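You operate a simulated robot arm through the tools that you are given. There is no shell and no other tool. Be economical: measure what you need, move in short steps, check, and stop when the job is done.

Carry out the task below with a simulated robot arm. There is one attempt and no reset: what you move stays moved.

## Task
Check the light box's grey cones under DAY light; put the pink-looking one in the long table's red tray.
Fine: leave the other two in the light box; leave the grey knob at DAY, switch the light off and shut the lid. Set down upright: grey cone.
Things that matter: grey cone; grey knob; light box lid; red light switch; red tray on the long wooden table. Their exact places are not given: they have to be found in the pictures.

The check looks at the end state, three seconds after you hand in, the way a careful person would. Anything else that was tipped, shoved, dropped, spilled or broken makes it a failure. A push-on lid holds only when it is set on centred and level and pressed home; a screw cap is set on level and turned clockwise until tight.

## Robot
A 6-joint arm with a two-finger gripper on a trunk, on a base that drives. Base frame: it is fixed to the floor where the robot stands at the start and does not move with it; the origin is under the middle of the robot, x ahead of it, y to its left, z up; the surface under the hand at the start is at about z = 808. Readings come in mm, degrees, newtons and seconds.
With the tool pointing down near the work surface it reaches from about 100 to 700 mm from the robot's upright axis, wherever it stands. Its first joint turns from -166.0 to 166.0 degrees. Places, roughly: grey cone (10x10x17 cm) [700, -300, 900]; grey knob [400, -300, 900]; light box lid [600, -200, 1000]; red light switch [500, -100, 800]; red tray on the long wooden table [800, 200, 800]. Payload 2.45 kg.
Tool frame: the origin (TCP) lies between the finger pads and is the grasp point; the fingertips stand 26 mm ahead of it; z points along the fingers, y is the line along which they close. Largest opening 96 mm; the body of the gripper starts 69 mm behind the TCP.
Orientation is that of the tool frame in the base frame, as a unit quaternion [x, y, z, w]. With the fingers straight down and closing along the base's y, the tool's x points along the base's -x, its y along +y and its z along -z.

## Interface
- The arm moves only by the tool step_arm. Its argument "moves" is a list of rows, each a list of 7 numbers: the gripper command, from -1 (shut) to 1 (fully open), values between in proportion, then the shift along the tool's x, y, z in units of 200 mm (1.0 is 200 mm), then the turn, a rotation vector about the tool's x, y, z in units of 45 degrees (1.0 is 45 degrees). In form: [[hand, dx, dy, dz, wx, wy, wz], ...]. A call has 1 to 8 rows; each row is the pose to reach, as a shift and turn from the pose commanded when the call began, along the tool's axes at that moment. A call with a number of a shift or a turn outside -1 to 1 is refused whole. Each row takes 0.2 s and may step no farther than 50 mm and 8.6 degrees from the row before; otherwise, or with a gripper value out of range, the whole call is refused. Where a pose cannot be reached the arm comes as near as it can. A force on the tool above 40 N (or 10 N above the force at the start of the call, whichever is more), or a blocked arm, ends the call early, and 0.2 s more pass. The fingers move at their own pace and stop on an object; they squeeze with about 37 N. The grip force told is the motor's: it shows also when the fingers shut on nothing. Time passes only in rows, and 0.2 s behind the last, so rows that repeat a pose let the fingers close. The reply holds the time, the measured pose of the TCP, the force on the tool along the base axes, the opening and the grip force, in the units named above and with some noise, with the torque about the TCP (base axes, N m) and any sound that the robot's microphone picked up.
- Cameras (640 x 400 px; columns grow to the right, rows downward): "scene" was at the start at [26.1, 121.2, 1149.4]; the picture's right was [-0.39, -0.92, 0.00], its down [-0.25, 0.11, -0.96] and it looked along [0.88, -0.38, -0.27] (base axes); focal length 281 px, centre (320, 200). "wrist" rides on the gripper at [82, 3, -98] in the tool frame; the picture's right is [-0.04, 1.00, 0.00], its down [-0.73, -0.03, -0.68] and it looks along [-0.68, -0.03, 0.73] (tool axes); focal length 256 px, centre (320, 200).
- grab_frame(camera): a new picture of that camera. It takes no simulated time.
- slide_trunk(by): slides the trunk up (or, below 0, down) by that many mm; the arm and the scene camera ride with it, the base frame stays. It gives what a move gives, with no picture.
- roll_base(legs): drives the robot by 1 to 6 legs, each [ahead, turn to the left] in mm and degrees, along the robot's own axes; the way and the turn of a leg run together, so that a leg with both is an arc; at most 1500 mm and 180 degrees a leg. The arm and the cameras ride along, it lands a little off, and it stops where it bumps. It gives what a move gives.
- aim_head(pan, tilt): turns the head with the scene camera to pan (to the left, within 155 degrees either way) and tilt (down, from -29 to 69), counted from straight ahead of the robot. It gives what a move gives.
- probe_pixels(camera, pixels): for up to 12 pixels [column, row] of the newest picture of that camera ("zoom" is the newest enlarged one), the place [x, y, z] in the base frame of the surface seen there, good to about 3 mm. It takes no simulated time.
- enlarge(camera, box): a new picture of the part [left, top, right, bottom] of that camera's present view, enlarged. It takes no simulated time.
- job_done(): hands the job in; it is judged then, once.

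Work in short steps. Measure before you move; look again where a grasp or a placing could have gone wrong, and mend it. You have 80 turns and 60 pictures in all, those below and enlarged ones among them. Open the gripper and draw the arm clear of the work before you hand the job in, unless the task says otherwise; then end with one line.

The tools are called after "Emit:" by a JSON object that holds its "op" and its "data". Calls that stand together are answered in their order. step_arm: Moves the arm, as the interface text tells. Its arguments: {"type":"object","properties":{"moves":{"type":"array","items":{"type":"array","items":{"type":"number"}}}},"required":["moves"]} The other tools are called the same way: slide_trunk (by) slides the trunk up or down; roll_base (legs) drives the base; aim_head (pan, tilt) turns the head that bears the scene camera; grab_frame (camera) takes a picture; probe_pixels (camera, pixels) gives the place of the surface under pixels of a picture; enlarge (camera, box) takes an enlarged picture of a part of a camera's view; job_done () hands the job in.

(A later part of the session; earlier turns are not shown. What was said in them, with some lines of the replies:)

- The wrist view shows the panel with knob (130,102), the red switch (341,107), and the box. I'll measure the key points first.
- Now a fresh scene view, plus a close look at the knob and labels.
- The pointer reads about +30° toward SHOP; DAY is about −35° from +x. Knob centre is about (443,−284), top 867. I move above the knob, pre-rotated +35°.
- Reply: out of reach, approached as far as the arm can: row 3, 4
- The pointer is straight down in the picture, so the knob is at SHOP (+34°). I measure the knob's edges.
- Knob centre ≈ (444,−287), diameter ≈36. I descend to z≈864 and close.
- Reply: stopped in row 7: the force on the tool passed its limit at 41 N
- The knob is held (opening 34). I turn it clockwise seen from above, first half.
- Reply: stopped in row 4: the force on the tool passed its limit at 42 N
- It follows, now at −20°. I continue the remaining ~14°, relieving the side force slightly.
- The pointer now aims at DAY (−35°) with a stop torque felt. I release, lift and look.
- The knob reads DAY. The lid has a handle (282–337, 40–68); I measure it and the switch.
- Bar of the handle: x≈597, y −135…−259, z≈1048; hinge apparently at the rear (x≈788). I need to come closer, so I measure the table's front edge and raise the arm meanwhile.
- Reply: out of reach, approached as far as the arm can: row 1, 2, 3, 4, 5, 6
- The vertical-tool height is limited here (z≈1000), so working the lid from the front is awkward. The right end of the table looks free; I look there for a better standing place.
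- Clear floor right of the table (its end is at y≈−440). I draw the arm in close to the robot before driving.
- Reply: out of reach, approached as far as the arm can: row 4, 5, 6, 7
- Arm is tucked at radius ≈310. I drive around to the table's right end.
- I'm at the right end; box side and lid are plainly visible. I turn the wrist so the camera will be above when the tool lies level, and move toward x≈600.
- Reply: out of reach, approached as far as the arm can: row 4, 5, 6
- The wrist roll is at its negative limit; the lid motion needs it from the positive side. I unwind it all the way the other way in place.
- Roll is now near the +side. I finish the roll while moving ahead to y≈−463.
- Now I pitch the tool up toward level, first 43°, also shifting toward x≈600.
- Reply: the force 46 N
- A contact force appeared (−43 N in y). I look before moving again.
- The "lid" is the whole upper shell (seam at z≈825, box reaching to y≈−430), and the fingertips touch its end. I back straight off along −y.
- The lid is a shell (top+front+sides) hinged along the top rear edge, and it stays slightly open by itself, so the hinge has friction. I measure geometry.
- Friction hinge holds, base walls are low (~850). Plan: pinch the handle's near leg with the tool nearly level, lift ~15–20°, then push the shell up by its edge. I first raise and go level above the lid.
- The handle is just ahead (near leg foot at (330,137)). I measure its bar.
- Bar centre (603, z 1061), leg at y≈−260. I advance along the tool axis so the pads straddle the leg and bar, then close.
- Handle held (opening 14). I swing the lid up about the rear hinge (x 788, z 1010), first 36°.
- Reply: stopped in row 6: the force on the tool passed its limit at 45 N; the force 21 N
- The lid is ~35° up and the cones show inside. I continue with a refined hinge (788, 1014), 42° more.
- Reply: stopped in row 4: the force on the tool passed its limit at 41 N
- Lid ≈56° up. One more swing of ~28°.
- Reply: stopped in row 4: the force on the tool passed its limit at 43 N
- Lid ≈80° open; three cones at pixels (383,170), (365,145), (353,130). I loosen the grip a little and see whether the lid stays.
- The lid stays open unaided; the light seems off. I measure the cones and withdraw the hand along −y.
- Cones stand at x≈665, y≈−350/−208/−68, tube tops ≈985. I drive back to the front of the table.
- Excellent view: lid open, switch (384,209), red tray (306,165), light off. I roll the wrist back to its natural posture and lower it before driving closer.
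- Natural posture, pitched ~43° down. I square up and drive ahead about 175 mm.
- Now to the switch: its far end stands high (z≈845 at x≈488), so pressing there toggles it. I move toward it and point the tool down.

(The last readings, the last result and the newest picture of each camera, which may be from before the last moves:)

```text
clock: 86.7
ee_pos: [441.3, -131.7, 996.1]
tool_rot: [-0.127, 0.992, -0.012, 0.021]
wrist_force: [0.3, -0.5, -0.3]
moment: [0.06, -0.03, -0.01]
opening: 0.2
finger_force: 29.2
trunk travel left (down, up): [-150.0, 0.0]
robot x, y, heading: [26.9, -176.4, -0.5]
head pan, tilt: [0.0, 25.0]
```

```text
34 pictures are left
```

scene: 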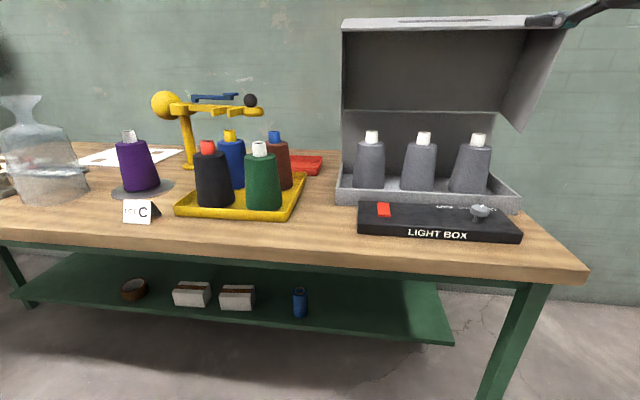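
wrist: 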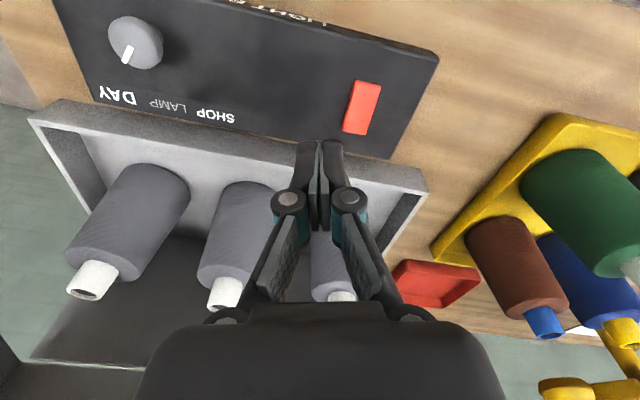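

The knob clearly shows DAY. I measure switch ends and the red tray.

Emit:
{"op": "probe_pixels", "data": {"camera": "wrist", "pixels": [[369, 88], [362, 107], [356, 127], [405, 265], [470, 278], [440, 303], [390, 290], [435, 284], [410, 120], [508, 275], [467, 300], [338, 270]]}}

```text
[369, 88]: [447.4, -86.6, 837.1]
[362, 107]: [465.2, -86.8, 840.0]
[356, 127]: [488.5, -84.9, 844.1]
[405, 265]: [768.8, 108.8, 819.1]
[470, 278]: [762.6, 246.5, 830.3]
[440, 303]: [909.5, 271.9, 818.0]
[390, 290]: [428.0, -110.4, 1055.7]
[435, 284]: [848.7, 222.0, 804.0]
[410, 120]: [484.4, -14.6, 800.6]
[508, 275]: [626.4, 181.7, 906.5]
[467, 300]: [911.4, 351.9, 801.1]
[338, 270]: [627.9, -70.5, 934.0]
```

Far end of the rocker at (488,−85,844). I go above (482,−86), press down a few mm, and rise.

Emit:
{"op": "step_arm", "data": {"moves": [[-1, -0.08, 0.06, 0.14, 0, 0.03, 0], [-1, -0.17, 0.12, 0.3, 0, 0.05, 0], [-1, -0.25, 0.173, 0.45, 0, 0.05, 0], [-1, -0.25, 0.173, 0.555, 0, 0.05, 0], [-1, -0.25, 0.173, 0.62, 0, 0.05, 0], [-1, -0.25, 0.173, 0.65, 0, 0.05, 0], [-1, -0.25, 0.173, 0.67, 0, 0.05, 0]]}}

```text
clock: 88.3
ee_pos: [487.9, -86.4, 864.1]
tool_rot: [-0.127, 0.992, -0.012, 0.002]
wrist_force: [-2.7, 1.9, 9.5]
moment: [0.09, 0.17, -0.02]
opening: 0.0
finger_force: 28.7
trunk travel left (down, up): [-150.0, 0.0]
robot x, y, heading: [32.1, -173.4, -0.2]
head pan, tilt: [0.0, 25.0]
```

Contact force 9.5 N, tip at z≈838. I check in the scene view whether the light came on.

Emit:
{"op": "grab_frame", "data": {"camera": "scene"}}

```text
33 pictures are left
```

scene: 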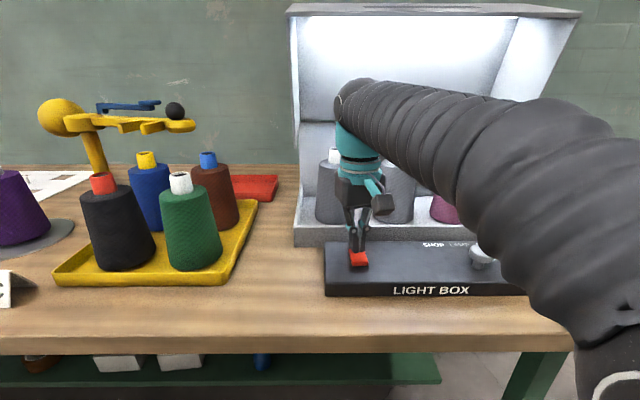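

The light is on and the right-hand cone already looks pink at (443,208). I lift the hand and view all three.

Emit:
{"op": "step_arm", "data": {"moves": [[-1, 0, 0, -0.2, 0, 0, 0], [-0.5, 0.15, 0.1, -0.4, 0, 0, 0], [0, 0.3, 0.25, -0.55, 0, 0, 0], [0.5, 0.4, 0.4, -0.6, 0, 0, 0], [0.5, 0.4, 0.6, -0.6, 0, 0, 0], [0.5, 0.4, 0.8, -0.6, 0, 0, 0]]}}

Emit:
{"op": "aim_head", "data": {"pan": -20, "tilt": 25}}

Emit:
{"op": "grab_frame", "data": {"camera": "scene"}}

Emit:
{"op": "grab_frame", "data": {"camera": "wrist"}}

```text
refused: row 2 steps farther than a row can; nothing moved
```

```text
clock: 89.2
ee_pos: [487.4, -86.1, 864.1]
tool_rot: [-0.127, 0.992, -0.013, 0.002]
wrist_force: [1.3, 4.2, 19.9]
moment: [0.2, 0.22, -0.06]
opening: 0.0
finger_force: 28.7
trunk travel left (down, up): [-150.0, 0.0]
robot x, y, heading: [32.1, -176.5, -0.3]
head pan, tilt: [-20.0, 25.0]
```

```text
32 pictures are left
```

scene: 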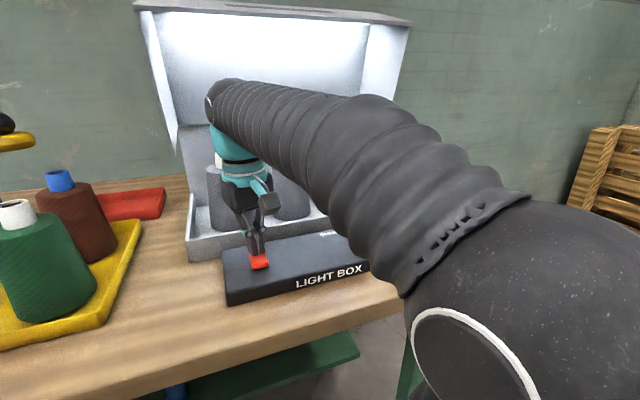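

```text
31 pictures are left
```

wrist: 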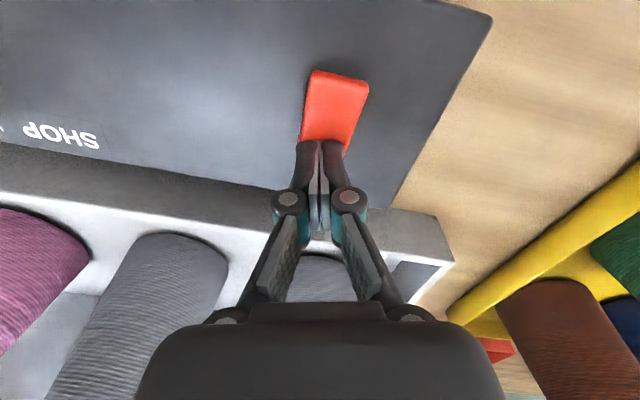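

The step was too long and refused. I repeat the lift with shorter steps, then look.

Emit:
{"op": "step_arm", "data": {"moves": [[-1, 0, 0, -0.2, 0, 0, 0], [-0.5, 0.05, 0, -0.4, 0, 0, 0], [0, 0.15, 0, -0.55, 0, 0, 0]]}}

Emit:
{"op": "grab_frame", "data": {"camera": "wrist"}}

```text
clock: 90.0
ee_pos: [458.0, -90.5, 975.0]
tool_rot: [-0.127, 0.992, -0.013, 0.001]
wrist_force: [0.5, -0.4, -0.4]
moment: [0.0, 0.03, -0.01]
opening: 47.7
finger_force: 0.1
trunk travel left (down, up): [-150.0, 0.0]
robot x, y, heading: [35.5, -176.6, -0.3]
head pan, tilt: [-20.0, 25.0]
```

```text
30 pictures are left
```

wrist: 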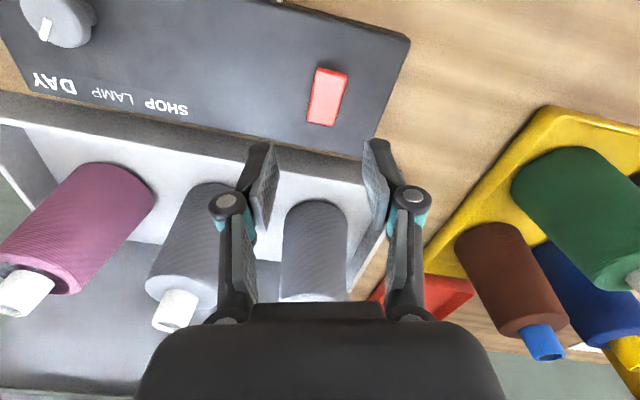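

Under DAY light the right-hand cone (y≈−350) is pink, the other two stay grey. Now I press the switch's near end to turn the light off.

Emit:
{"op": "step_arm", "data": {"moves": [[-0.5, 0.033, 0.032, 0.15, 0, 0, 0], [-1, 0.033, 0.032, 0.3, 0, 0, 0], [-1, 0.033, 0.032, 0.44, 0, 0, 0], [-1, 0.033, 0.032, 0.51, 0, 0, 0], [-1, 0.033, 0.032, 0.54, 0, 0, 0], [-1, 0.033, 0.032, 0.56, 0, 0, 0]]}}

Emit:
{"op": "step_arm", "data": {"moves": [[-1, 0, 0, -0.2, 0, 0, 0], [-0.5, 0.05, 0, -0.4, 0, 0, 0], [0, 0.1, 0, -0.55, 0, 0, 0]]}}

Emit:
{"op": "grab_frame", "data": {"camera": "wrist"}}

```text
clock: 91.4
ee_pos: [450.7, -89.6, 863.7]
tool_rot: [-0.128, 0.992, -0.013, 0.007]
wrist_force: [2.1, 0.7, 33.3]
moment: [0.03, -0.5, 0.05]
opening: 6.0
finger_force: 28.3
trunk travel left (down, up): [-150.0, 0.0]
robot x, y, heading: [31.9, -175.1, -0.7]
head pan, tilt: [-20.0, 25.0]
```

```text
clock: 92.2
ee_pos: [433.7, -89.2, 968.0]
tool_rot: [-0.126, 0.992, -0.013, 0.001]
wrist_force: [-0.1, 0.6, 0.3]
moment: [0.01, 0.01, 0.03]
opening: 48.0
finger_force: 0.1
trunk travel left (down, up): [-150.0, 0.0]
robot x, y, heading: [33.5, -174.0, -0.4]
head pan, tilt: [-20.0, 25.0]
```

```text
29 pictures are left
```

wrist: 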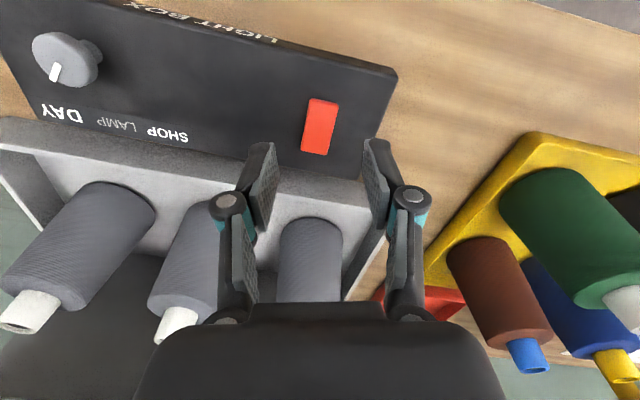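

Light is off again. Next the pink one at (665,−350): I move in front of it, yaw to face it, then pitch the tool up 45°.

Emit:
{"op": "step_arm", "data": {"moves": [[0, 0.048, -0.184, -0.02, 0, 0, 0.134], [0, 0.096, -0.368, -0.04, 0, 0, 0.268], [0, 0.144, -0.552, -0.05, 0, 0, 0.4], [0.2, 0.192, -0.736, -0.05, 0, 0, 0.536], [0.2, 0.24, -0.92, -0.05, 0, 0, 0.67]]}}

Emit:
{"op": "step_arm", "data": {"moves": [[0.2, -0.05, 0, -0.08, 0, -0.167, 0], [0.2, -0.1, 0, -0.16, 0, -0.333, 0], [0.2, -0.15, 0, -0.24, 0, -0.5, 0], [0.2, -0.2, 0, -0.3, 0, -0.667, 0], [0.2, -0.25, 0, -0.35, 0, -0.833, 0], [0.2, -0.25, 0, -0.35, 0, -1.0, 0]]}}

Emit:
{"op": "grab_frame", "data": {"camera": "wrist"}}

Emit:
{"op": "aim_head", "data": {"pan": 15, "tilt": 25}}

Emit:
{"op": "grab_frame", "data": {"camera": "scene"}}

```text
clock: 93.4
ee_pos: [433.4, -282.6, 982.3]
tool_rot: [0.136, 0.991, -0.012, 0.006]
wrist_force: [-0.3, 0.5, -0.1]
moment: [-0.01, -0.05, 0.01]
opening: 57.8
finger_force: 0.0
trunk travel left (down, up): [-150.0, 0.0]
robot x, y, heading: [31.1, -177.6, -0.3]
head pan, tilt: [-20.0, 25.0]
```

```text
clock: 94.8
ee_pos: [479.9, -292.9, 1055.3]
tool_rot: [0.12, 0.913, -0.064, 0.384]
wrist_force: [0.2, 0.2, -0.8]
moment: [0.0, 0.0, -0.03]
opening: 57.6
finger_force: 0.0
trunk travel left (down, up): [-150.0, 0.0]
robot x, y, heading: [27.9, -175.6, -0.4]
head pan, tilt: [-20.0, 25.0]
```

```text
28 pictures are left
```

wrist: 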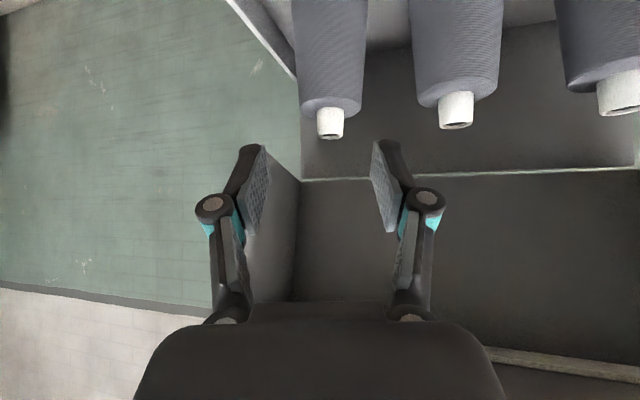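

```text
clock: 95.8
ee_pos: [478.9, -293.3, 1055.9]
tool_rot: [0.121, 0.913, -0.064, 0.384]
wrist_force: [-0.4, 0.6, 0.1]
moment: [0.0, 0.04, 0.0]
opening: 57.4
finger_force: 0.1
trunk travel left (down, up): [-150.0, 0.0]
robot x, y, heading: [34.1, -173.9, -0.2]
head pan, tilt: [15.0, 25.0]
```

```text
27 pictures are left
```

scene: 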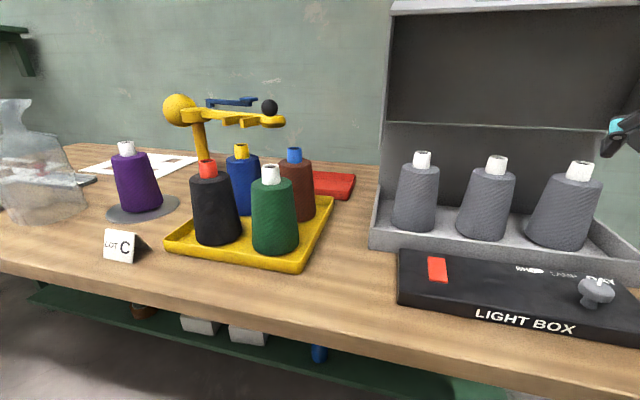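

The right-hand cone's tube is at wrist (330,122). I measure it, and the obstacles near the tray.

Emit:
{"op": "probe_pixels", "data": {"camera": "wrist", "pixels": [[330, 115], [330, 137], [319, 120], [343, 120], [330, 100], [302, 100], [361, 100]]}}

Emit:
{"op": "probe_pixels", "data": {"camera": "scene", "pixels": [[294, 155], [311, 185], [316, 210], [295, 165], [270, 108], [250, 120], [285, 122], [353, 178], [345, 197], [316, 175], [335, 198], [180, 110]]}}

```text
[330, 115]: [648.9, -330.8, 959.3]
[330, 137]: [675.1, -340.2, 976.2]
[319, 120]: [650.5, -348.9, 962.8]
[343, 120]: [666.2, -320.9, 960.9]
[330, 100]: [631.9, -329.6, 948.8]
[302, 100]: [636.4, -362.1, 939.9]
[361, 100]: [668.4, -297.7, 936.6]
```

```text
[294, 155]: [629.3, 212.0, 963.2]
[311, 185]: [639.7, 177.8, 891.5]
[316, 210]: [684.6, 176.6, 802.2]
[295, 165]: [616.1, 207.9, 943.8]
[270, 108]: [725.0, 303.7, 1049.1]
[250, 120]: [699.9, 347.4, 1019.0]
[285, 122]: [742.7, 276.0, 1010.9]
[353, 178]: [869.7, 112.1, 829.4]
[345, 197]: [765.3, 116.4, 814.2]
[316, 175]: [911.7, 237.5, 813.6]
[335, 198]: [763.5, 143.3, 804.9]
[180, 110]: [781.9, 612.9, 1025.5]
```

Tube axis ≈ (663,−337), graspable at z≈968. I approach along the tool axis and close on the tube.

Emit:
{"op": "step_arm", "data": {"moves": [[0.2, -0.115, 0.015, 0.12, 0, 0, 0], [0.2, -0.23, 0.03, 0.3, 0, 0, 0], [0.2, -0.345, 0.046, 0.48, 0, 0, 0], [0.2, -0.345, 0.046, 0.65, 0, 0, 0], [0.2, -0.345, 0.046, 0.75, 0, 0, 0]]}}

Emit:
{"op": "grab_frame", "data": {"camera": "wrist"}}

```text
clock: 97.0
ee_pos: [633.7, -326.8, 1000.6]
tool_rot: [0.119, 0.914, -0.062, 0.383]
wrist_force: [0.1, 0.4, 0.0]
moment: [0.03, -0.01, -0.02]
opening: 57.3
finger_force: 0.1
trunk travel left (down, up): [-150.0, 0.0]
robot x, y, heading: [29.5, -174.9, -0.6]
head pan, tilt: [15.0, 25.0]
```

```text
26 pictures are left
```

wrist: 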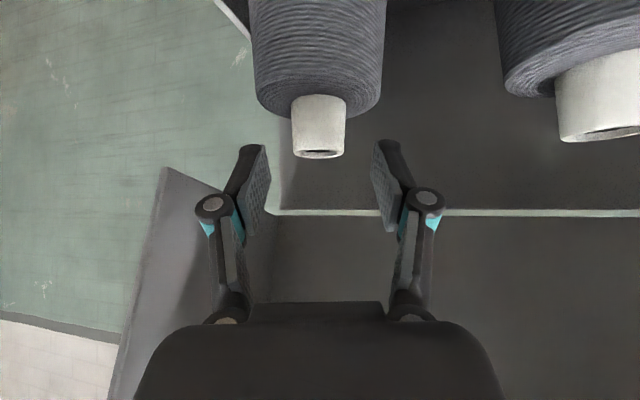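

Well centred. I advance the last 36 mm and close.

Emit:
{"op": "step_arm", "data": {"moves": [[0.2, 0, 0, 0.1, 0, 0, 0], [0.2, 0, 0, 0.18, 0, 0, 0], [-0.3, 0, 0, 0.18, 0, 0, 0], [-1, 0, 0, 0.18, 0, 0, 0], [-1, 0, 0, 0.18, 0, 0, 0]]}}

Emit:
{"op": "grab_frame", "data": {"camera": "wrist"}}

```text
clock: 98.2
ee_pos: [653.9, -334.6, 976.3]
tool_rot: [0.121, 0.913, -0.064, 0.384]
wrist_force: [1.3, -2.4, 3.9]
moment: [-0.04, -0.23, -0.05]
opening: 34.0
finger_force: 37.0
trunk travel left (down, up): [-150.0, 0.0]
robot x, y, heading: [31.7, -173.7, -0.4]
head pan, tilt: [15.0, 25.0]
```

```text
25 pictures are left
```

wrist: 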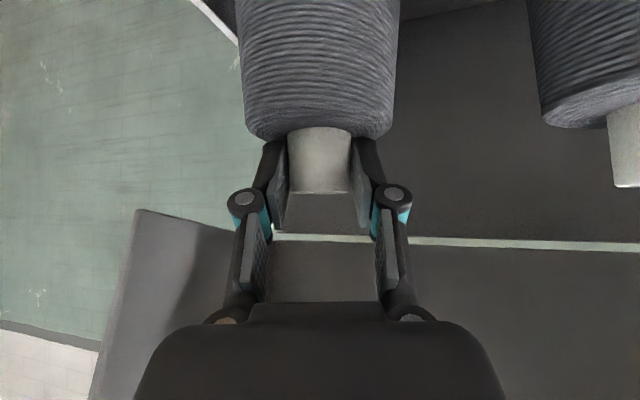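

Gripped (34 mm). I lift straight up 100 mm.

Emit:
{"op": "step_arm", "data": {"moves": [[-1, -0.072, -0.002, -0.07, 0, 0, 0], [-1, -0.179, -0.006, -0.174, 0, 0, 0], [-1, -0.287, -0.01, -0.278, 0, 0, 0], [-1, -0.359, -0.012, -0.348, 0, 0, 0]]}}

Emit:
{"op": "grab_frame", "data": {"camera": "wrist"}}

Emit:
{"op": "aim_head", "data": {"pan": -5, "tilt": 22}}

Emit:
{"op": "grab_frame", "data": {"camera": "scene"}}

```text
clock: 99.2
ee_pos: [655.9, -334.2, 1073.5]
tool_rot: [0.121, 0.914, -0.063, 0.383]
wrist_force: [0.8, 0.1, -4.4]
moment: [0.04, 0.07, -0.01]
opening: 33.4
finger_force: 37.1
trunk travel left (down, up): [-150.0, 0.0]
robot x, y, heading: [33.1, -175.1, -0.6]
head pan, tilt: [15.0, 25.0]
```

```text
24 pictures are left
```

wrist: 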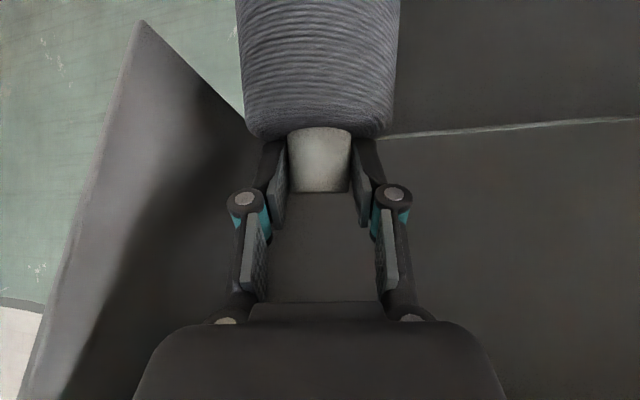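

```text
clock: 100.0
ee_pos: [656.4, -334.8, 1072.8]
tool_rot: [0.12, 0.914, -0.063, 0.383]
wrist_force: [-0.2, 0.5, -5.5]
moment: [0.02, 0.05, -0.01]
opening: 33.4
finger_force: 36.6
trunk travel left (down, up): [-150.0, 0.0]
robot x, y, heading: [29.3, -172.6, -0.5]
head pan, tilt: [-5.0, 22.0]
```

```text
23 pictures are left
```

scene: 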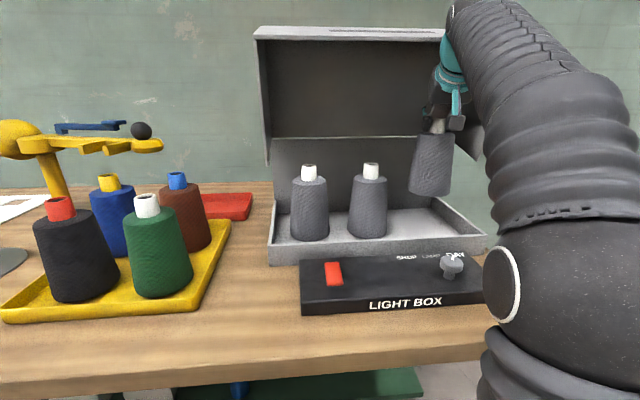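

The cone hangs upright, 100 mm up. I draw it out toward me to about (436,−220), yawing straight.

Emit:
{"op": "step_arm", "data": {"moves": [[-1, 0.152, -0.061, -0.154, 0, 0, 0], [-1, 0.304, -0.1215, -0.309, 0, 0, 0], [-1, 0.456, -0.182, -0.463, 0, 0, 0], [-1, 0.604, -0.061, -0.62, -0.08, -0.003, -0.077], [-1, 0.74, 0.091, -0.765, -0.16, -0.005, -0.155], [-1, 0.842, 0.257, -0.876, -0.239, -0.008, -0.232]]}}

Emit:
{"op": "grab_frame", "data": {"camera": "scene"}}

```text
clock: 101.4
ee_pos: [438.8, -220.7, 1072.0]
tool_rot: [0.0, 0.922, -0.013, 0.387]
wrist_force: [0.0, -1.2, -5.9]
moment: [0.01, 0.05, 0.04]
opening: 33.7
finger_force: 37.5
trunk travel left (down, up): [-150.0, 0.0]
robot x, y, heading: [33.2, -170.7, -0.4]
head pan, tilt: [-5.0, 22.0]
```

```text
22 pictures are left
```

scene: 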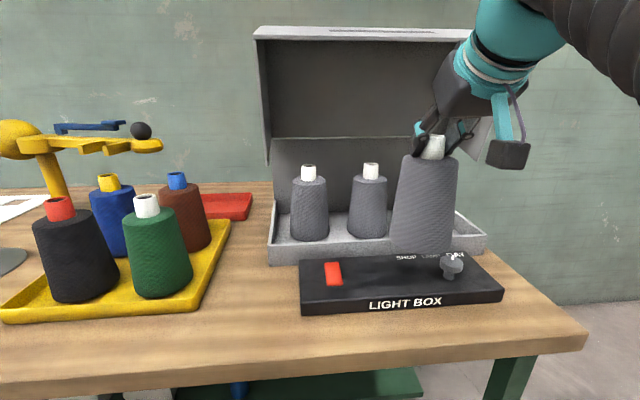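

Cone clear of everything. I shift the robot left: back, left, forward again.

Emit:
{"op": "roll_base", "data": {"legs": [[-250, 0], [0, 90], [255, 0], [0, -90], [200, 0]]}}

Emit:
{"op": "grab_frame", "data": {"camera": "scene"}}

```text
clock: 113.6
ee_pos: [393.0, 57.2, 1073.2]
tool_rot: [-0.016, 0.921, -0.006, 0.388]
wrist_force: [0.1, -0.4, -4.9]
moment: [-0.03, 0.08, -0.02]
opening: 33.4
finger_force: 36.8
trunk travel left (down, up): [-150.0, 0.0]
robot x, y, heading: [-15.2, 84.5, 1.5]
head pan, tilt: [-5.0, 22.0]
```

```text
21 pictures are left
```

scene: 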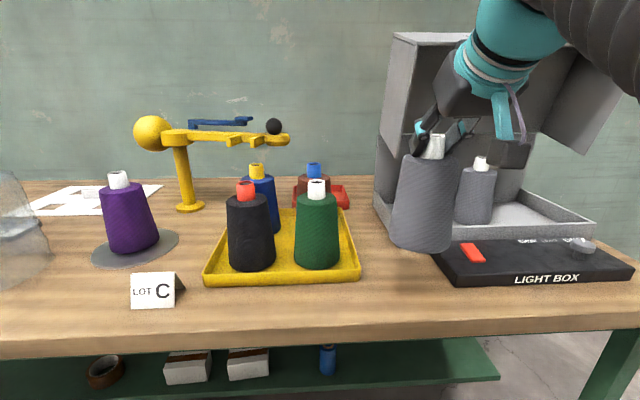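

I drive the last 50 mm ahead.

Emit:
{"op": "roll_base", "data": {"legs": [[50, 0]]}}

Emit:
{"op": "aim_head", "data": {"pan": 0, "tilt": 22}}

```text
clock: 114.5
ee_pos: [441.7, 58.2, 1072.6]
tool_rot: [-0.016, 0.921, -0.006, 0.389]
wrist_force: [-0.4, -0.1, -5.2]
moment: [-0.03, 0.06, -0.02]
opening: 33.1
finger_force: 36.8
trunk travel left (down, up): [-150.0, 0.0]
robot x, y, heading: [35.2, 91.3, 1.6]
head pan, tilt: [-5.0, 22.0]
```

```text
clock: 115.2
ee_pos: [442.4, 58.4, 1072.2]
tool_rot: [-0.015, 0.922, -0.006, 0.388]
wrist_force: [-0.3, -0.6, -5.4]
moment: [0.03, 0.05, -0.01]
opening: 33.5
finger_force: 37.3
trunk travel left (down, up): [-150.0, 0.0]
robot x, y, heading: [36.2, 93.7, 1.5]
head pan, tilt: [0.0, 22.0]
```

I carry the cone into the corridor between lid side (y 31) and brown cone (y≥165), at y≈105, to x≈640.

Emit:
{"op": "step_arm", "data": {"moves": [[-1, -0.127, 0.12, 0.09, 0, 0, 0], [-1, -0.27, 0.216, 0.233, 0, 0, 0], [-1, -0.427, 0.22, 0.394, 0, 0, 0], [-1, -0.583, 0.214, 0.555, 0, 0, 0], [-1, -0.723, 0.21, 0.698, 0, 0, 0]]}}

Emit:
{"op": "grab_frame", "data": {"camera": "scene"}}

Emit:
{"op": "grab_frame", "data": {"camera": "wrist"}}

```text
clock: 116.3
ee_pos: [642.8, 104.7, 1076.7]
tool_rot: [-0.015, 0.921, -0.005, 0.389]
wrist_force: [-0.8, -0.1, -3.6]
moment: [-0.01, 0.08, -0.02]
opening: 33.4
finger_force: 37.0
trunk travel left (down, up): [-150.0, 0.0]
robot x, y, heading: [33.5, 91.2, 1.8]
head pan, tilt: [0.0, 22.0]
```

```text
20 pictures are left
```

scene: 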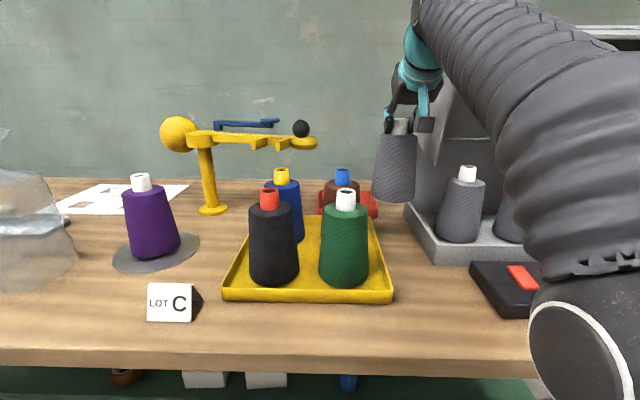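

```text
19 pictures are left
```

wrist: 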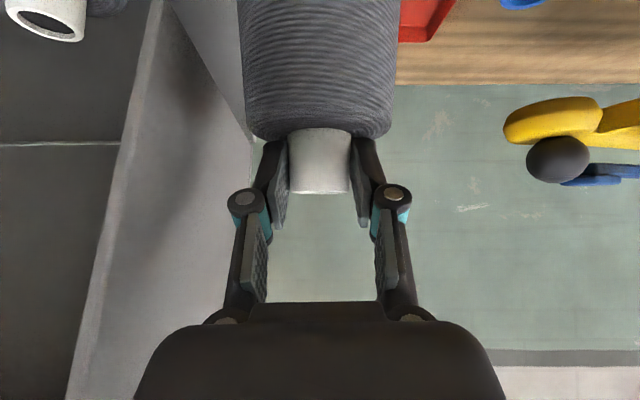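

All clear. I continue to above the red tray, TCP (831,178).

Emit:
{"op": "step_arm", "data": {"moves": [[-1, -0.146, -0.005, 0.171, 0, 0, 0], [-1, -0.286, 0, 0.35, 0, 0, 0], [-1, -0.403, 0.085, 0.517, 0, 0, 0], [-1, -0.476, 0.208, 0.659, 0, 0, 0], [-1, -0.543, 0.345, 0.794, 0, 0, 0]]}}

Emit:
{"op": "grab_frame", "data": {"camera": "scene"}}

Emit:
{"op": "grab_frame", "data": {"camera": "wrist"}}

```text
clock: 117.5
ee_pos: [816.8, 177.3, 1027.1]
tool_rot: [-0.015, 0.922, -0.007, 0.388]
wrist_force: [-0.3, 0.8, -5.4]
moment: [0.0, 0.07, 0.02]
opening: 33.6
finger_force: 37.0
out of reach, approached as far as the arm can: row 4, 5
trunk travel left (down, up): [-150.0, 0.0]
robot x, y, heading: [35.2, 90.8, 1.7]
head pan, tilt: [0.0, 22.0]
```

```text
18 pictures are left
```

scene: 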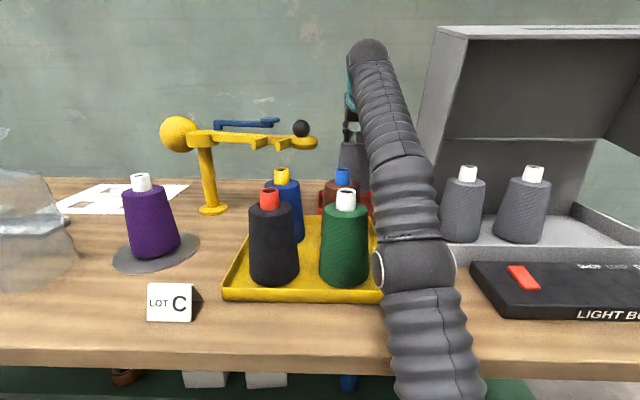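

```text
17 pictures are left
```

wrist: 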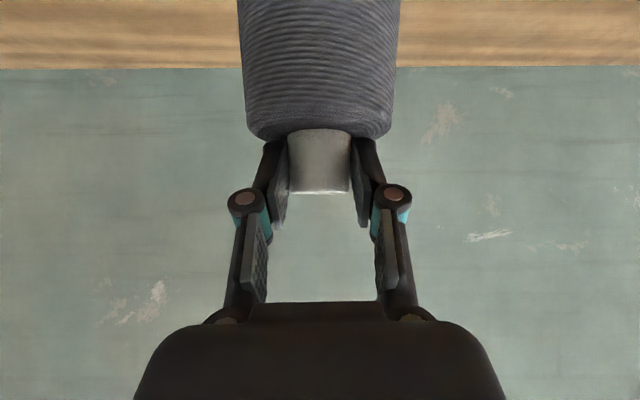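

The arm is at its reach limit at (817,177,1027); lower down it reaches further. I lower to z≈985 and forward to x≈831.

Emit:
{"op": "step_arm", "data": {"moves": [[-1, 0.055, 0.005, 0.07, 0, 0, 0], [-1, 0.09, 0.01, 0.14, 0, 0, 0], [-1, 0.1, 0.013, 0.197, 0, 0, 0]]}}

Emit:
{"op": "enlarge", "data": {"camera": "scene", "box": [290, 110, 410, 230]}}

```text
clock: 118.3
ee_pos: [830.2, 178.0, 985.9]
tool_rot: [-0.016, 0.921, -0.005, 0.389]
wrist_force: [0.6, 0.1, -5.7]
moment: [-0.01, 0.1, -0.02]
opening: 33.5
finger_force: 36.6
trunk travel left (down, up): [-150.0, 0.0]
robot x, y, heading: [38.4, 89.7, 1.6]
head pan, tilt: [0.0, 22.0]
```

```text
3.33 times, centred on (350, 170) of scene
```

zoom: 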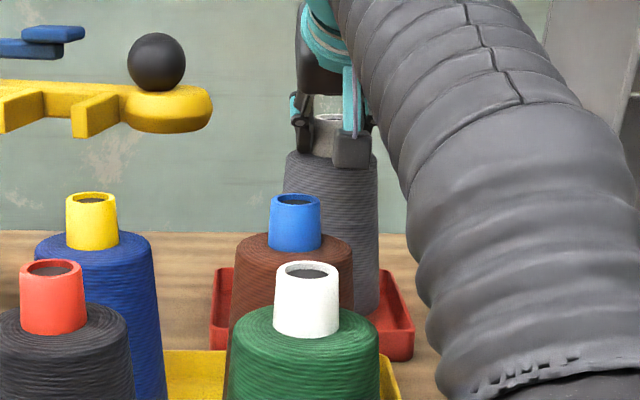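

The cone is over the tray. I lower gently in small steps watching the force.

Emit:
{"op": "step_arm", "data": {"moves": [[-1, 0.014, 0.02, 0.014, 0, 0, 0], [-1, 0.025, 0.03, 0.024, 0, 0, 0], [-1, 0.036, 0.031, 0.035, 0, 0, 0]]}}

Emit:
{"op": "step_arm", "data": {"moves": [[-1, 0.007, 0, 0.007, 0, 0, 0], [-1, 0.014, 0, 0.014, 0, 0, 0]]}}

```text
clock: 119.2
ee_pos: [829.9, 184.5, 976.5]
tool_rot: [-0.016, 0.921, -0.006, 0.389]
wrist_force: [-0.1, 0.1, -5.4]
moment: [-0.01, 0.05, -0.03]
opening: 33.3
finger_force: 36.7
trunk travel left (down, up): [-150.0, 0.0]
robot x, y, heading: [34.0, 88.7, 1.8]
head pan, tilt: [0.0, 22.0]
```

```text
clock: 119.8
ee_pos: [831.1, 183.8, 972.4]
tool_rot: [-0.016, 0.922, -0.006, 0.388]
wrist_force: [-0.5, 0.3, -5.5]
moment: [0.01, 0.02, 0.01]
opening: 33.2
finger_force: 36.9
trunk travel left (down, up): [-150.0, 0.0]
robot x, y, heading: [34.3, 88.3, 1.5]
head pan, tilt: [0.0, 22.0]
```

No contact yet (−5.5 N weight at z=972). I go on in 2 mm steps.

Emit:
{"op": "step_arm", "data": {"moves": [[-1, 0.007, 0, 0.007, 0, 0, 0], [-1, 0.014, 0, 0.014, 0, 0, 0]]}}

Emit:
{"op": "step_arm", "data": {"moves": [[-1, 0.007, 0, 0.007, 0, 0, 0]]}}

Emit:
{"op": "step_arm", "data": {"moves": [[-1, 0.007, 0, 0.007, 0, 0, 0]]}}

```text
clock: 120.3
ee_pos: [829.7, 184.4, 971.1]
tool_rot: [-0.015, 0.92, -0.006, 0.391]
wrist_force: [-1.8, 0.1, 4.6]
moment: [-0.19, -0.01, -0.01]
opening: 33.2
finger_force: 36.7
trunk travel left (down, up): [-150.0, 0.0]
robot x, y, heading: [34.2, 87.7, 1.7]
head pan, tilt: [0.0, 22.0]
```

```text
clock: 120.8
ee_pos: [828.3, 183.9, 970.4]
tool_rot: [-0.015, 0.92, -0.005, 0.391]
wrist_force: [-1.7, 0.4, 17.5]
moment: [-0.06, 0.6, 0.04]
opening: 33.4
finger_force: 36.4
trunk travel left (down, up): [-150.0, 0.0]
robot x, y, heading: [35.4, 92.8, 1.5]
head pan, tilt: [0.0, 22.0]
```

```text
clock: 121.2
ee_pos: [828.7, 184.0, 971.6]
tool_rot: [-0.015, 0.919, -0.006, 0.393]
wrist_force: [3.8, -0.7, 31.9]
moment: [0.02, 0.05, 0.02]
opening: 33.2
finger_force: 37.0
trunk travel left (down, up): [-150.0, 0.0]
robot x, y, heading: [34.5, 92.2, 1.7]
head pan, tilt: [0.0, 22.0]
```

Seated on the tray (contact at 971). I relieve the push, open, and retreat along the tool axis.

Emit:
{"op": "step_arm", "data": {"moves": [[-1, -0.014, 0, -0.014, 0, 0, 0], [-0.2, -0.014, 0, -0.014, 0, 0, 0], [0.2, -0.014, 0, -0.014, 0, 0, 0], [0.2, -0.014, 0, -0.014, 0, 0, 0], [0.2, -0.014, 0, -0.1, 0, 0, 0], [0.2, -0.014, 0, -0.25, 0, 0, 0], [0.2, -0.014, 0, -0.42, 0, 0, 0]]}}

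Emit:
{"op": "grab_frame", "data": {"camera": "wrist"}}

```text
clock: 122.8
ee_pos: [770.0, 184.7, 1024.2]
tool_rot: [-0.015, 0.922, -0.006, 0.387]
wrist_force: [0.5, 0.2, 0.2]
moment: [-0.04, 0.01, -0.02]
opening: 57.5
finger_force: 0.0
trunk travel left (down, up): [-150.0, 0.0]
robot x, y, heading: [36.5, 91.6, 1.8]
head pan, tilt: [0.0, 22.0]
```

```text
15 pictures are left
```

wrist: 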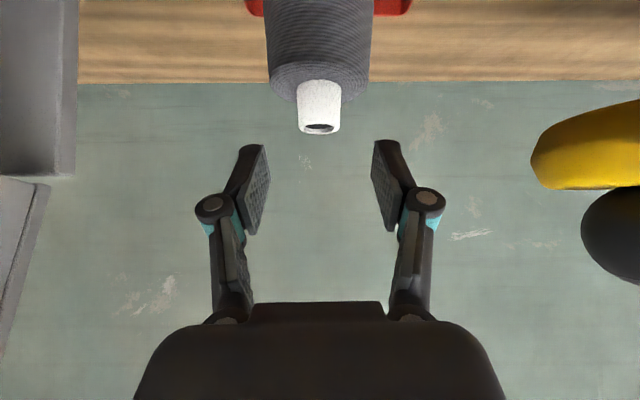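

The cone stands upright in the red tray. I bring the hand back out through the corridor.

Emit:
{"op": "step_arm", "data": {"moves": [[0.2, 0.055, -0.123, -0.16, 0, 0, 0], [0.2, 0.146, -0.245, -0.32, 0, 0, 0], [0, 0.236, -0.367, -0.48, 0, 0, 0], [0, 0.383, -0.386, -0.651, 0, 0, 0], [0, 0.54, -0.381, -0.812, 0, 0, 0], [0, 0.679, -0.375, -0.955, 0, 0, 0]]}}

Emit:
{"op": "step_arm", "data": {"moves": [[-0.5, 0.15, -0.1, -0.15, 0, 0, 0], [-1, 0.3, -0.2, -0.3, 0, 0, 0], [-1, 0.4, -0.4, -0.3, 0, 0, 0], [-1, 0.4, -0.6, -0.3, 0, 0, 0]]}}

Emit:
{"op": "grab_frame", "data": {"camera": "scene"}}

```text
clock: 124.2
ee_pos: [542.3, 103.7, 1064.1]
tool_rot: [-0.015, 0.922, -0.006, 0.388]
wrist_force: [-0.2, -0.8, -0.7]
moment: [0.0, -0.01, 0.01]
opening: 48.0
finger_force: 0.0
trunk travel left (down, up): [-150.0, 0.0]
robot x, y, heading: [35.1, 93.0, 1.5]
head pan, tilt: [0.0, 22.0]
```

```text
clock: 125.2
ee_pos: [446.2, -17.2, 1051.9]
tool_rot: [-0.016, 0.921, -0.006, 0.389]
wrist_force: [0.0, 1.3, 0.2]
moment: [-0.01, 0.04, -0.03]
opening: 0.0
finger_force: 28.6
trunk travel left (down, up): [-150.0, 0.0]
robot x, y, heading: [37.4, 89.4, 1.6]
head pan, tilt: [0.0, 22.0]
```

```text
14 pictures are left
```

scene: 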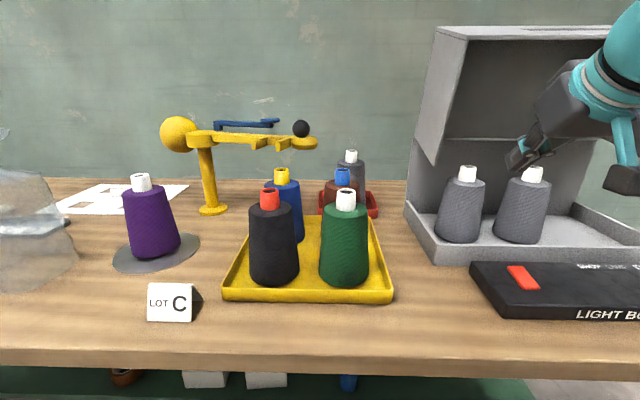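

The pink-looking cone is in the tray. Now the lid: I level the tool and raise it above the open lid's front edge (edge ≈ (569, z 1218)) to push it down.

Emit:
{"op": "step_arm", "data": {"moves": [[-1, -0.123, -0.054, -0.098, 0, -0.167, 0], [-1, -0.246, -0.108, -0.197, 0, -0.333, 0], [-1, -0.37, -0.163, -0.295, 0, -0.5, 0], [-1, -0.493, -0.217, -0.393, 0, -0.667, 0], [-1, -0.616, -0.27, -0.49, 0, -0.833, 0], [-1, -0.739, -0.325, -0.59, 0, -1.0, 0]]}}

Emit:
{"op": "aim_head", "data": {"pan": -25, "tilt": 10}}

Emit:
{"op": "grab_frame", "data": {"camera": "scene"}}

```text
clock: 126.5
ee_pos: [465.1, -79.2, 1240.6]
tool_rot: [-0.017, 0.702, 0.0, 0.712]
wrist_force: [-0.1, -0.4, 0.6]
moment: [-0.02, 0.0, -0.01]
opening: 0.0
finger_force: 29.0
trunk travel left (down, up): [-150.0, 0.0]
robot x, y, heading: [35.9, 90.9, 1.4]
head pan, tilt: [0.0, 22.0]
```

```text
clock: 127.4
ee_pos: [465.9, -80.2, 1240.4]
tool_rot: [-0.017, 0.702, -0.001, 0.712]
wrist_force: [0.0, 0.1, 0.1]
moment: [0.01, 0.0, -0.04]
opening: 0.0
finger_force: 28.4
trunk travel left (down, up): [-150.0, 0.0]
robot x, y, heading: [36.7, 90.1, 1.5]
head pan, tilt: [-25.0, 10.0]
```

```text
13 pictures are left
```

scene: 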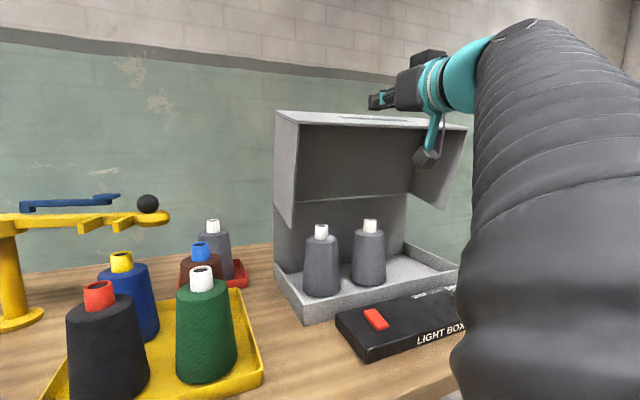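

Horizontal at z 1240 is reachable. I measure the lid's present edges.

Emit:
{"op": "probe_pixels", "data": {"camera": "scene", "pixels": [[300, 122], [340, 125], [345, 118], [300, 113], [285, 112], [440, 124], [292, 220], [276, 113]]}}

```text
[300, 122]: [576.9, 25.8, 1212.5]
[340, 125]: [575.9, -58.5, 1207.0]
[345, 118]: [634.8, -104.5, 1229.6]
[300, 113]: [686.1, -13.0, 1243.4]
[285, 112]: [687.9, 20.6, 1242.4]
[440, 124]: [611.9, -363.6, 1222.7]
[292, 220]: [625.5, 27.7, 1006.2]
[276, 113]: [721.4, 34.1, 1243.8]
```

Lid is at ≈75°. I push with the fingertips near the front panel's free edge, following its arc down, first to ≈60°.

Emit:
{"op": "step_arm", "data": {"moves": [[-1, 0, 0, 0.2, 0, 0, 0], [-1, 0.01, 0, 0.42, 0, 0, 0], [-1, 0.06, 0, 0.445, 0, 0, 0], [-1, 0.11, 0, 0.44, 0, 0, 0], [-1, 0.19, 0, 0.38, 0, 0, 0], [-1, 0.265, 0, 0.325, 0, 0, 0], [-1, 0.34, 0, 0.28, 0, 0, 0], [-1, 0.41, 0, 0.238, 0, 0, 0]]}}

Emit:
{"op": "grab_frame", "data": {"camera": "scene"}}

```text
clock: 129.2
ee_pos: [514.0, -78.2, 1160.4]
tool_rot: [-0.017, 0.703, 0.001, 0.711]
wrist_force: [-8.3, 0.7, 4.3]
moment: [0.02, -0.01, 0.06]
opening: 5.8
finger_force: 29.0
trunk travel left (down, up): [-150.0, 0.0]
robot x, y, heading: [33.5, 92.6, 1.4]
head pan, tilt: [-25.0, 10.0]
```

```text
12 pictures are left
```

scene: 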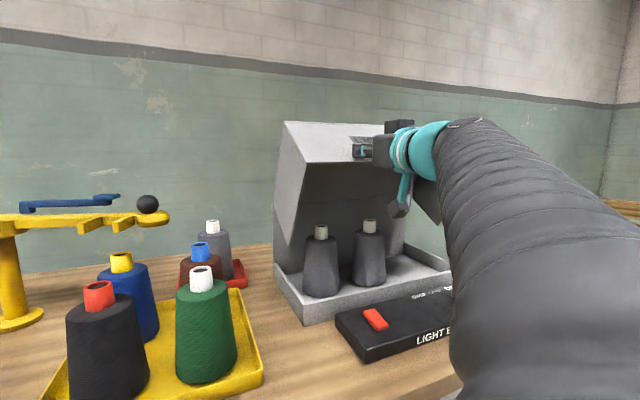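

The lid follows (≈55°). I continue down the arc to ≈28°.

Emit:
{"op": "step_arm", "data": {"moves": [[-1, 0.12, 0, -0.055, 0, 0, 0], [-1, 0.24, 0, -0.103, 0, 0, 0], [-1, 0.34, 0, -0.13, 0, 0, 0], [-1, 0.43, 0, -0.15, 0, 0, 0], [-1, 0.52, 0, -0.162, 0, 0, 0], [-1, 0.6, 0, -0.17, 0, 0, 0], [-1, 0.7, 0, -0.17, 0, 0, 0], [-1, 0.79, 0, -0.165, 0, 0, 0]]}}

Emit:
{"op": "grab_frame", "data": {"camera": "scene"}}

```text
clock: 131.2
ee_pos: [494.2, -95.7, 970.8]
tool_rot: [0.002, 0.719, 0.018, 0.695]
wrist_force: [-0.4, -0.1, -0.5]
moment: [0.01, 0.03, 0.02]
opening: 0.0
finger_force: 29.0
trunk travel left (down, up): [-150.0, 0.0]
robot x, y, heading: [31.9, 88.0, 1.8]
head pan, tilt: [-25.0, 10.0]
stopped in row 8: the arm was blocked; the commanded pose is now the measured one
```

```text
11 pictures are left
```

scene: 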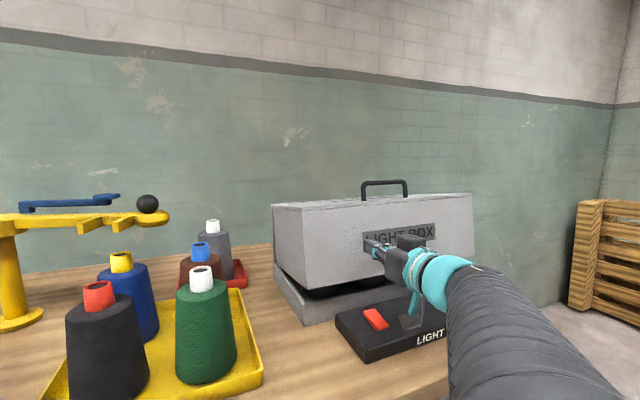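

The lid is nearly shut (≈12°). I go up and over its front top edge to press it down from above.

Emit:
{"op": "step_arm", "data": {"moves": [[-1, -0.2, 0, -0.1, 0, 0, 0], [-1, -0.42, 0, -0.1, 0, 0, 0], [-1, -0.64, 0.03, -0.1, 0, 0, 0], [-1, -0.72, 0.06, 0.08, 0, 0, 0], [-1, -0.72, 0.1, 0.3, 0, 0, 0]]}}

Emit:
{"op": "enlarge", "data": {"camera": "scene", "box": [250, 150, 500, 350]}}

```text
clock: 132.4
ee_pos: [556.7, -75.9, 1122.1]
tool_rot: [-0.002, 0.714, 0.013, 0.7]
wrist_force: [-1.1, -0.4, 0.8]
moment: [-0.01, 0.04, -0.03]
opening: 0.0
finger_force: 28.6
trunk travel left (down, up): [-150.0, 0.0]
robot x, y, heading: [34.3, 88.5, 1.7]
head pan, tilt: [-25.0, 10.0]
```

```text
2.00 times, centred on (375, 250) of scene
```

zoom: 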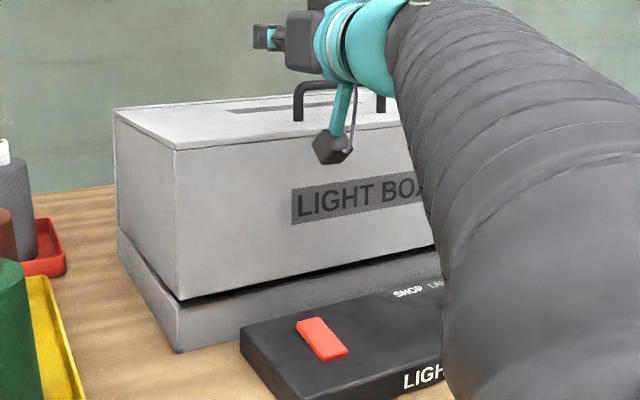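

Only a small gap remains. I press the lid down from above until it seats.

Emit:
{"op": "step_arm", "data": {"moves": [[-1, 0.2, 0, 0, 0, 0, 0], [-1, 0.35, 0, 0, 0, 0, 0], [-1, 0.4, 0, 0, 0, 0, 0], [-1, 0.44, 0, 0, 0, 0, 0], [-1, 0.47, 0, 0, 0, 0, 0], [-1, 0.49, 0, 0, 0, 0, 0], [-1, 0.51, 0, 0, 0, 0, 0]]}}

Emit:
{"op": "enlarge", "data": {"camera": "scene", "box": [250, 150, 500, 350]}}

```text
clock: 134.0
ee_pos: [553.0, -74.8, 1026.8]
tool_rot: [-0.003, 0.712, 0.013, 0.702]
wrist_force: [6.9, -4.5, 29.1]
moment: [-0.16, -0.71, 0.0]
opening: 5.9
finger_force: 28.6
trunk travel left (down, up): [-150.0, 0.0]
robot x, y, heading: [32.5, 93.6, 1.4]
head pan, tilt: [-25.0, 10.0]
```

```text
2.00 times, centred on (375, 250) of scene
```

zoom: 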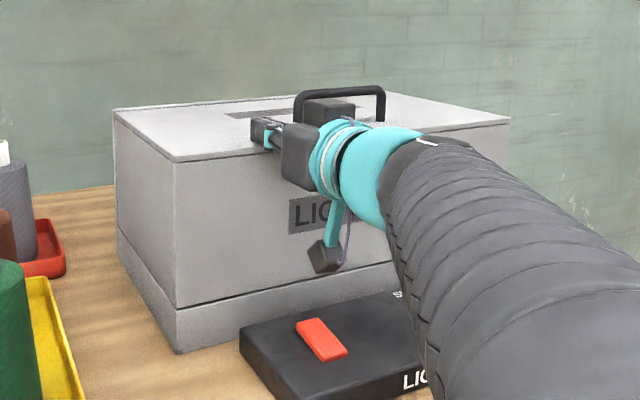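

The lid is shut flush. I lift off, draw the arm back, open the gripper, and make a final check.

Emit:
{"op": "step_arm", "data": {"moves": [[-1, -0.15, 0, 0, 0, 0, 0], [-1, -0.35, 0, -0.05, 0, 0, 0], [0, -0.4, 0, -0.25, 0, 0, 0], [1, -0.4, 0.1, -0.45, 0, 0, 0], [1, -0.4, 0.2, -0.6, 0, 0, 0], [1, -0.4, 0.3, -0.7, 0, 0, 0]]}}

Emit:
{"op": "roll_base", "data": {"legs": [[-250, 0]]}}

Emit:
{"op": "aim_head", "data": {"pan": -5, "tilt": 22}}

Emit:
{"op": "grab_frame", "data": {"camera": "scene"}}

```text
clock: 135.3
ee_pos: [487.7, -89.0, 1028.5]
tool_rot: [0.044, 0.757, 0.076, 0.648]
wrist_force: [-0.8, 0.1, 0.6]
moment: [-0.03, 0.0, 0.01]
opening: 95.9
finger_force: 0.0
trunk travel left (down, up): [-150.0, 0.0]
robot x, y, heading: [35.3, 90.9, 1.7]
head pan, tilt: [-25.0, 10.0]
stopped in row 6: the arm was blocked; the commanded pose is now the measured one
```

```text
clock: 137.2
ee_pos: [236.8, -93.6, 1030.8]
tool_rot: [0.041, 0.756, 0.077, 0.649]
wrist_force: [-0.4, -0.3, 0.6]
moment: [0.02, 0.03, -0.03]
opening: 95.7
finger_force: 0.0
trunk travel left (down, up): [-150.0, 0.0]
robot x, y, heading: [-221.6, 81.3, 1.8]
head pan, tilt: [-25.0, 10.0]
```

```text
clock: 138.0
ee_pos: [236.8, -92.7, 1030.8]
tool_rot: [0.04, 0.757, 0.079, 0.648]
wrist_force: [0.3, -0.5, 0.0]
moment: [-0.03, 0.0, 0.02]
opening: 96.1
finger_force: 0.1
trunk travel left (down, up): [-150.0, 0.0]
robot x, y, heading: [-216.8, 85.1, 1.9]
head pan, tilt: [-5.0, 22.0]
```

```text
8 pictures are left
```

scene: 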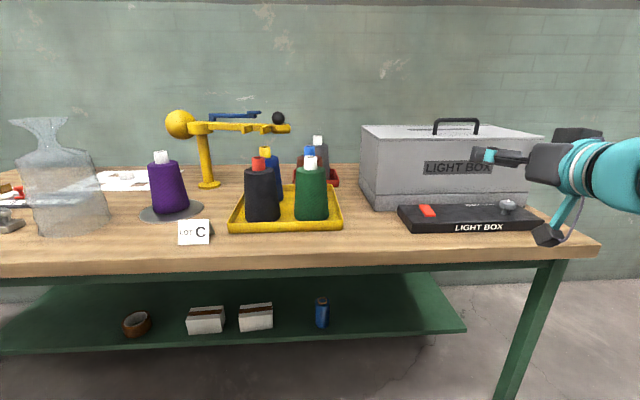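

All in place; I verify knob, switch, lid, and cone up close.

Emit:
{"op": "enlarge", "data": {"camera": "scene", "box": [390, 180, 560, 240]}}

Emit:
{"op": "enlarge", "data": {"camera": "scene", "box": [270, 110, 430, 210]}}

Emit:
{"op": "probe_pixels", "data": {"camera": "scene", "pixels": [[424, 207], [428, 215], [375, 130], [400, 145], [370, 190], [318, 138]]}}

```text
3.76 times, centred on (475, 210) of scene
```

zoom: 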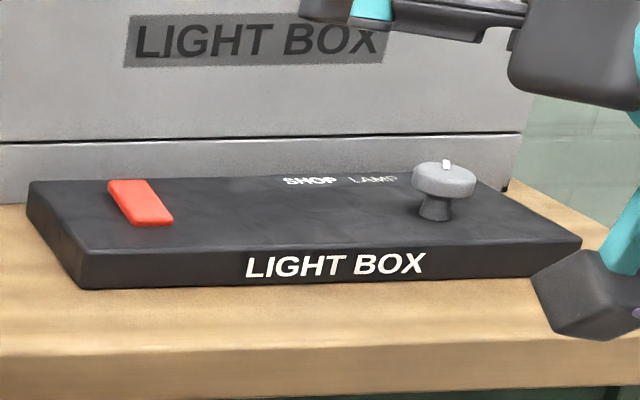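

```text
4.00 times, centred on (350, 160) of scene
```

zoom: 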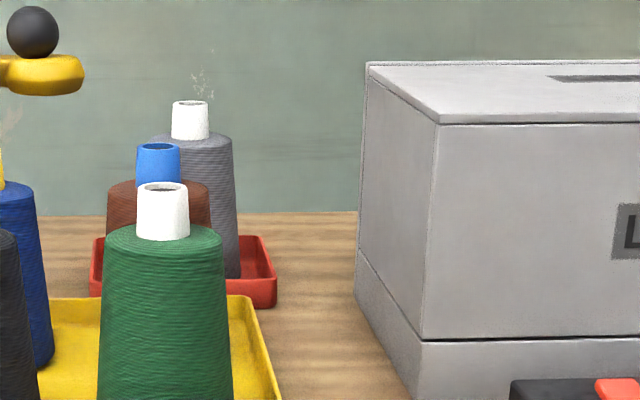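

```text
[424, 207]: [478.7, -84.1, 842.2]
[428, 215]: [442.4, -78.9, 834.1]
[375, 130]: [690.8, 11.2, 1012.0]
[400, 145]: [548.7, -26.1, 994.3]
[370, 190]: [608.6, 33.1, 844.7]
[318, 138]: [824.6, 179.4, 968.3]
```

Rocker is at its off position, knob still at DAY, lid flush, cone upright in the red tray, and the arm is clear. I hand in.

Emit:
{"op": "job_done", "data": {}}

```text
The job is handed in.
```

The cone that looked pink under DAY light stands upright in the red tray, the other two are still in the light box, and I left the knob at DAY, the light off and the lid shut.
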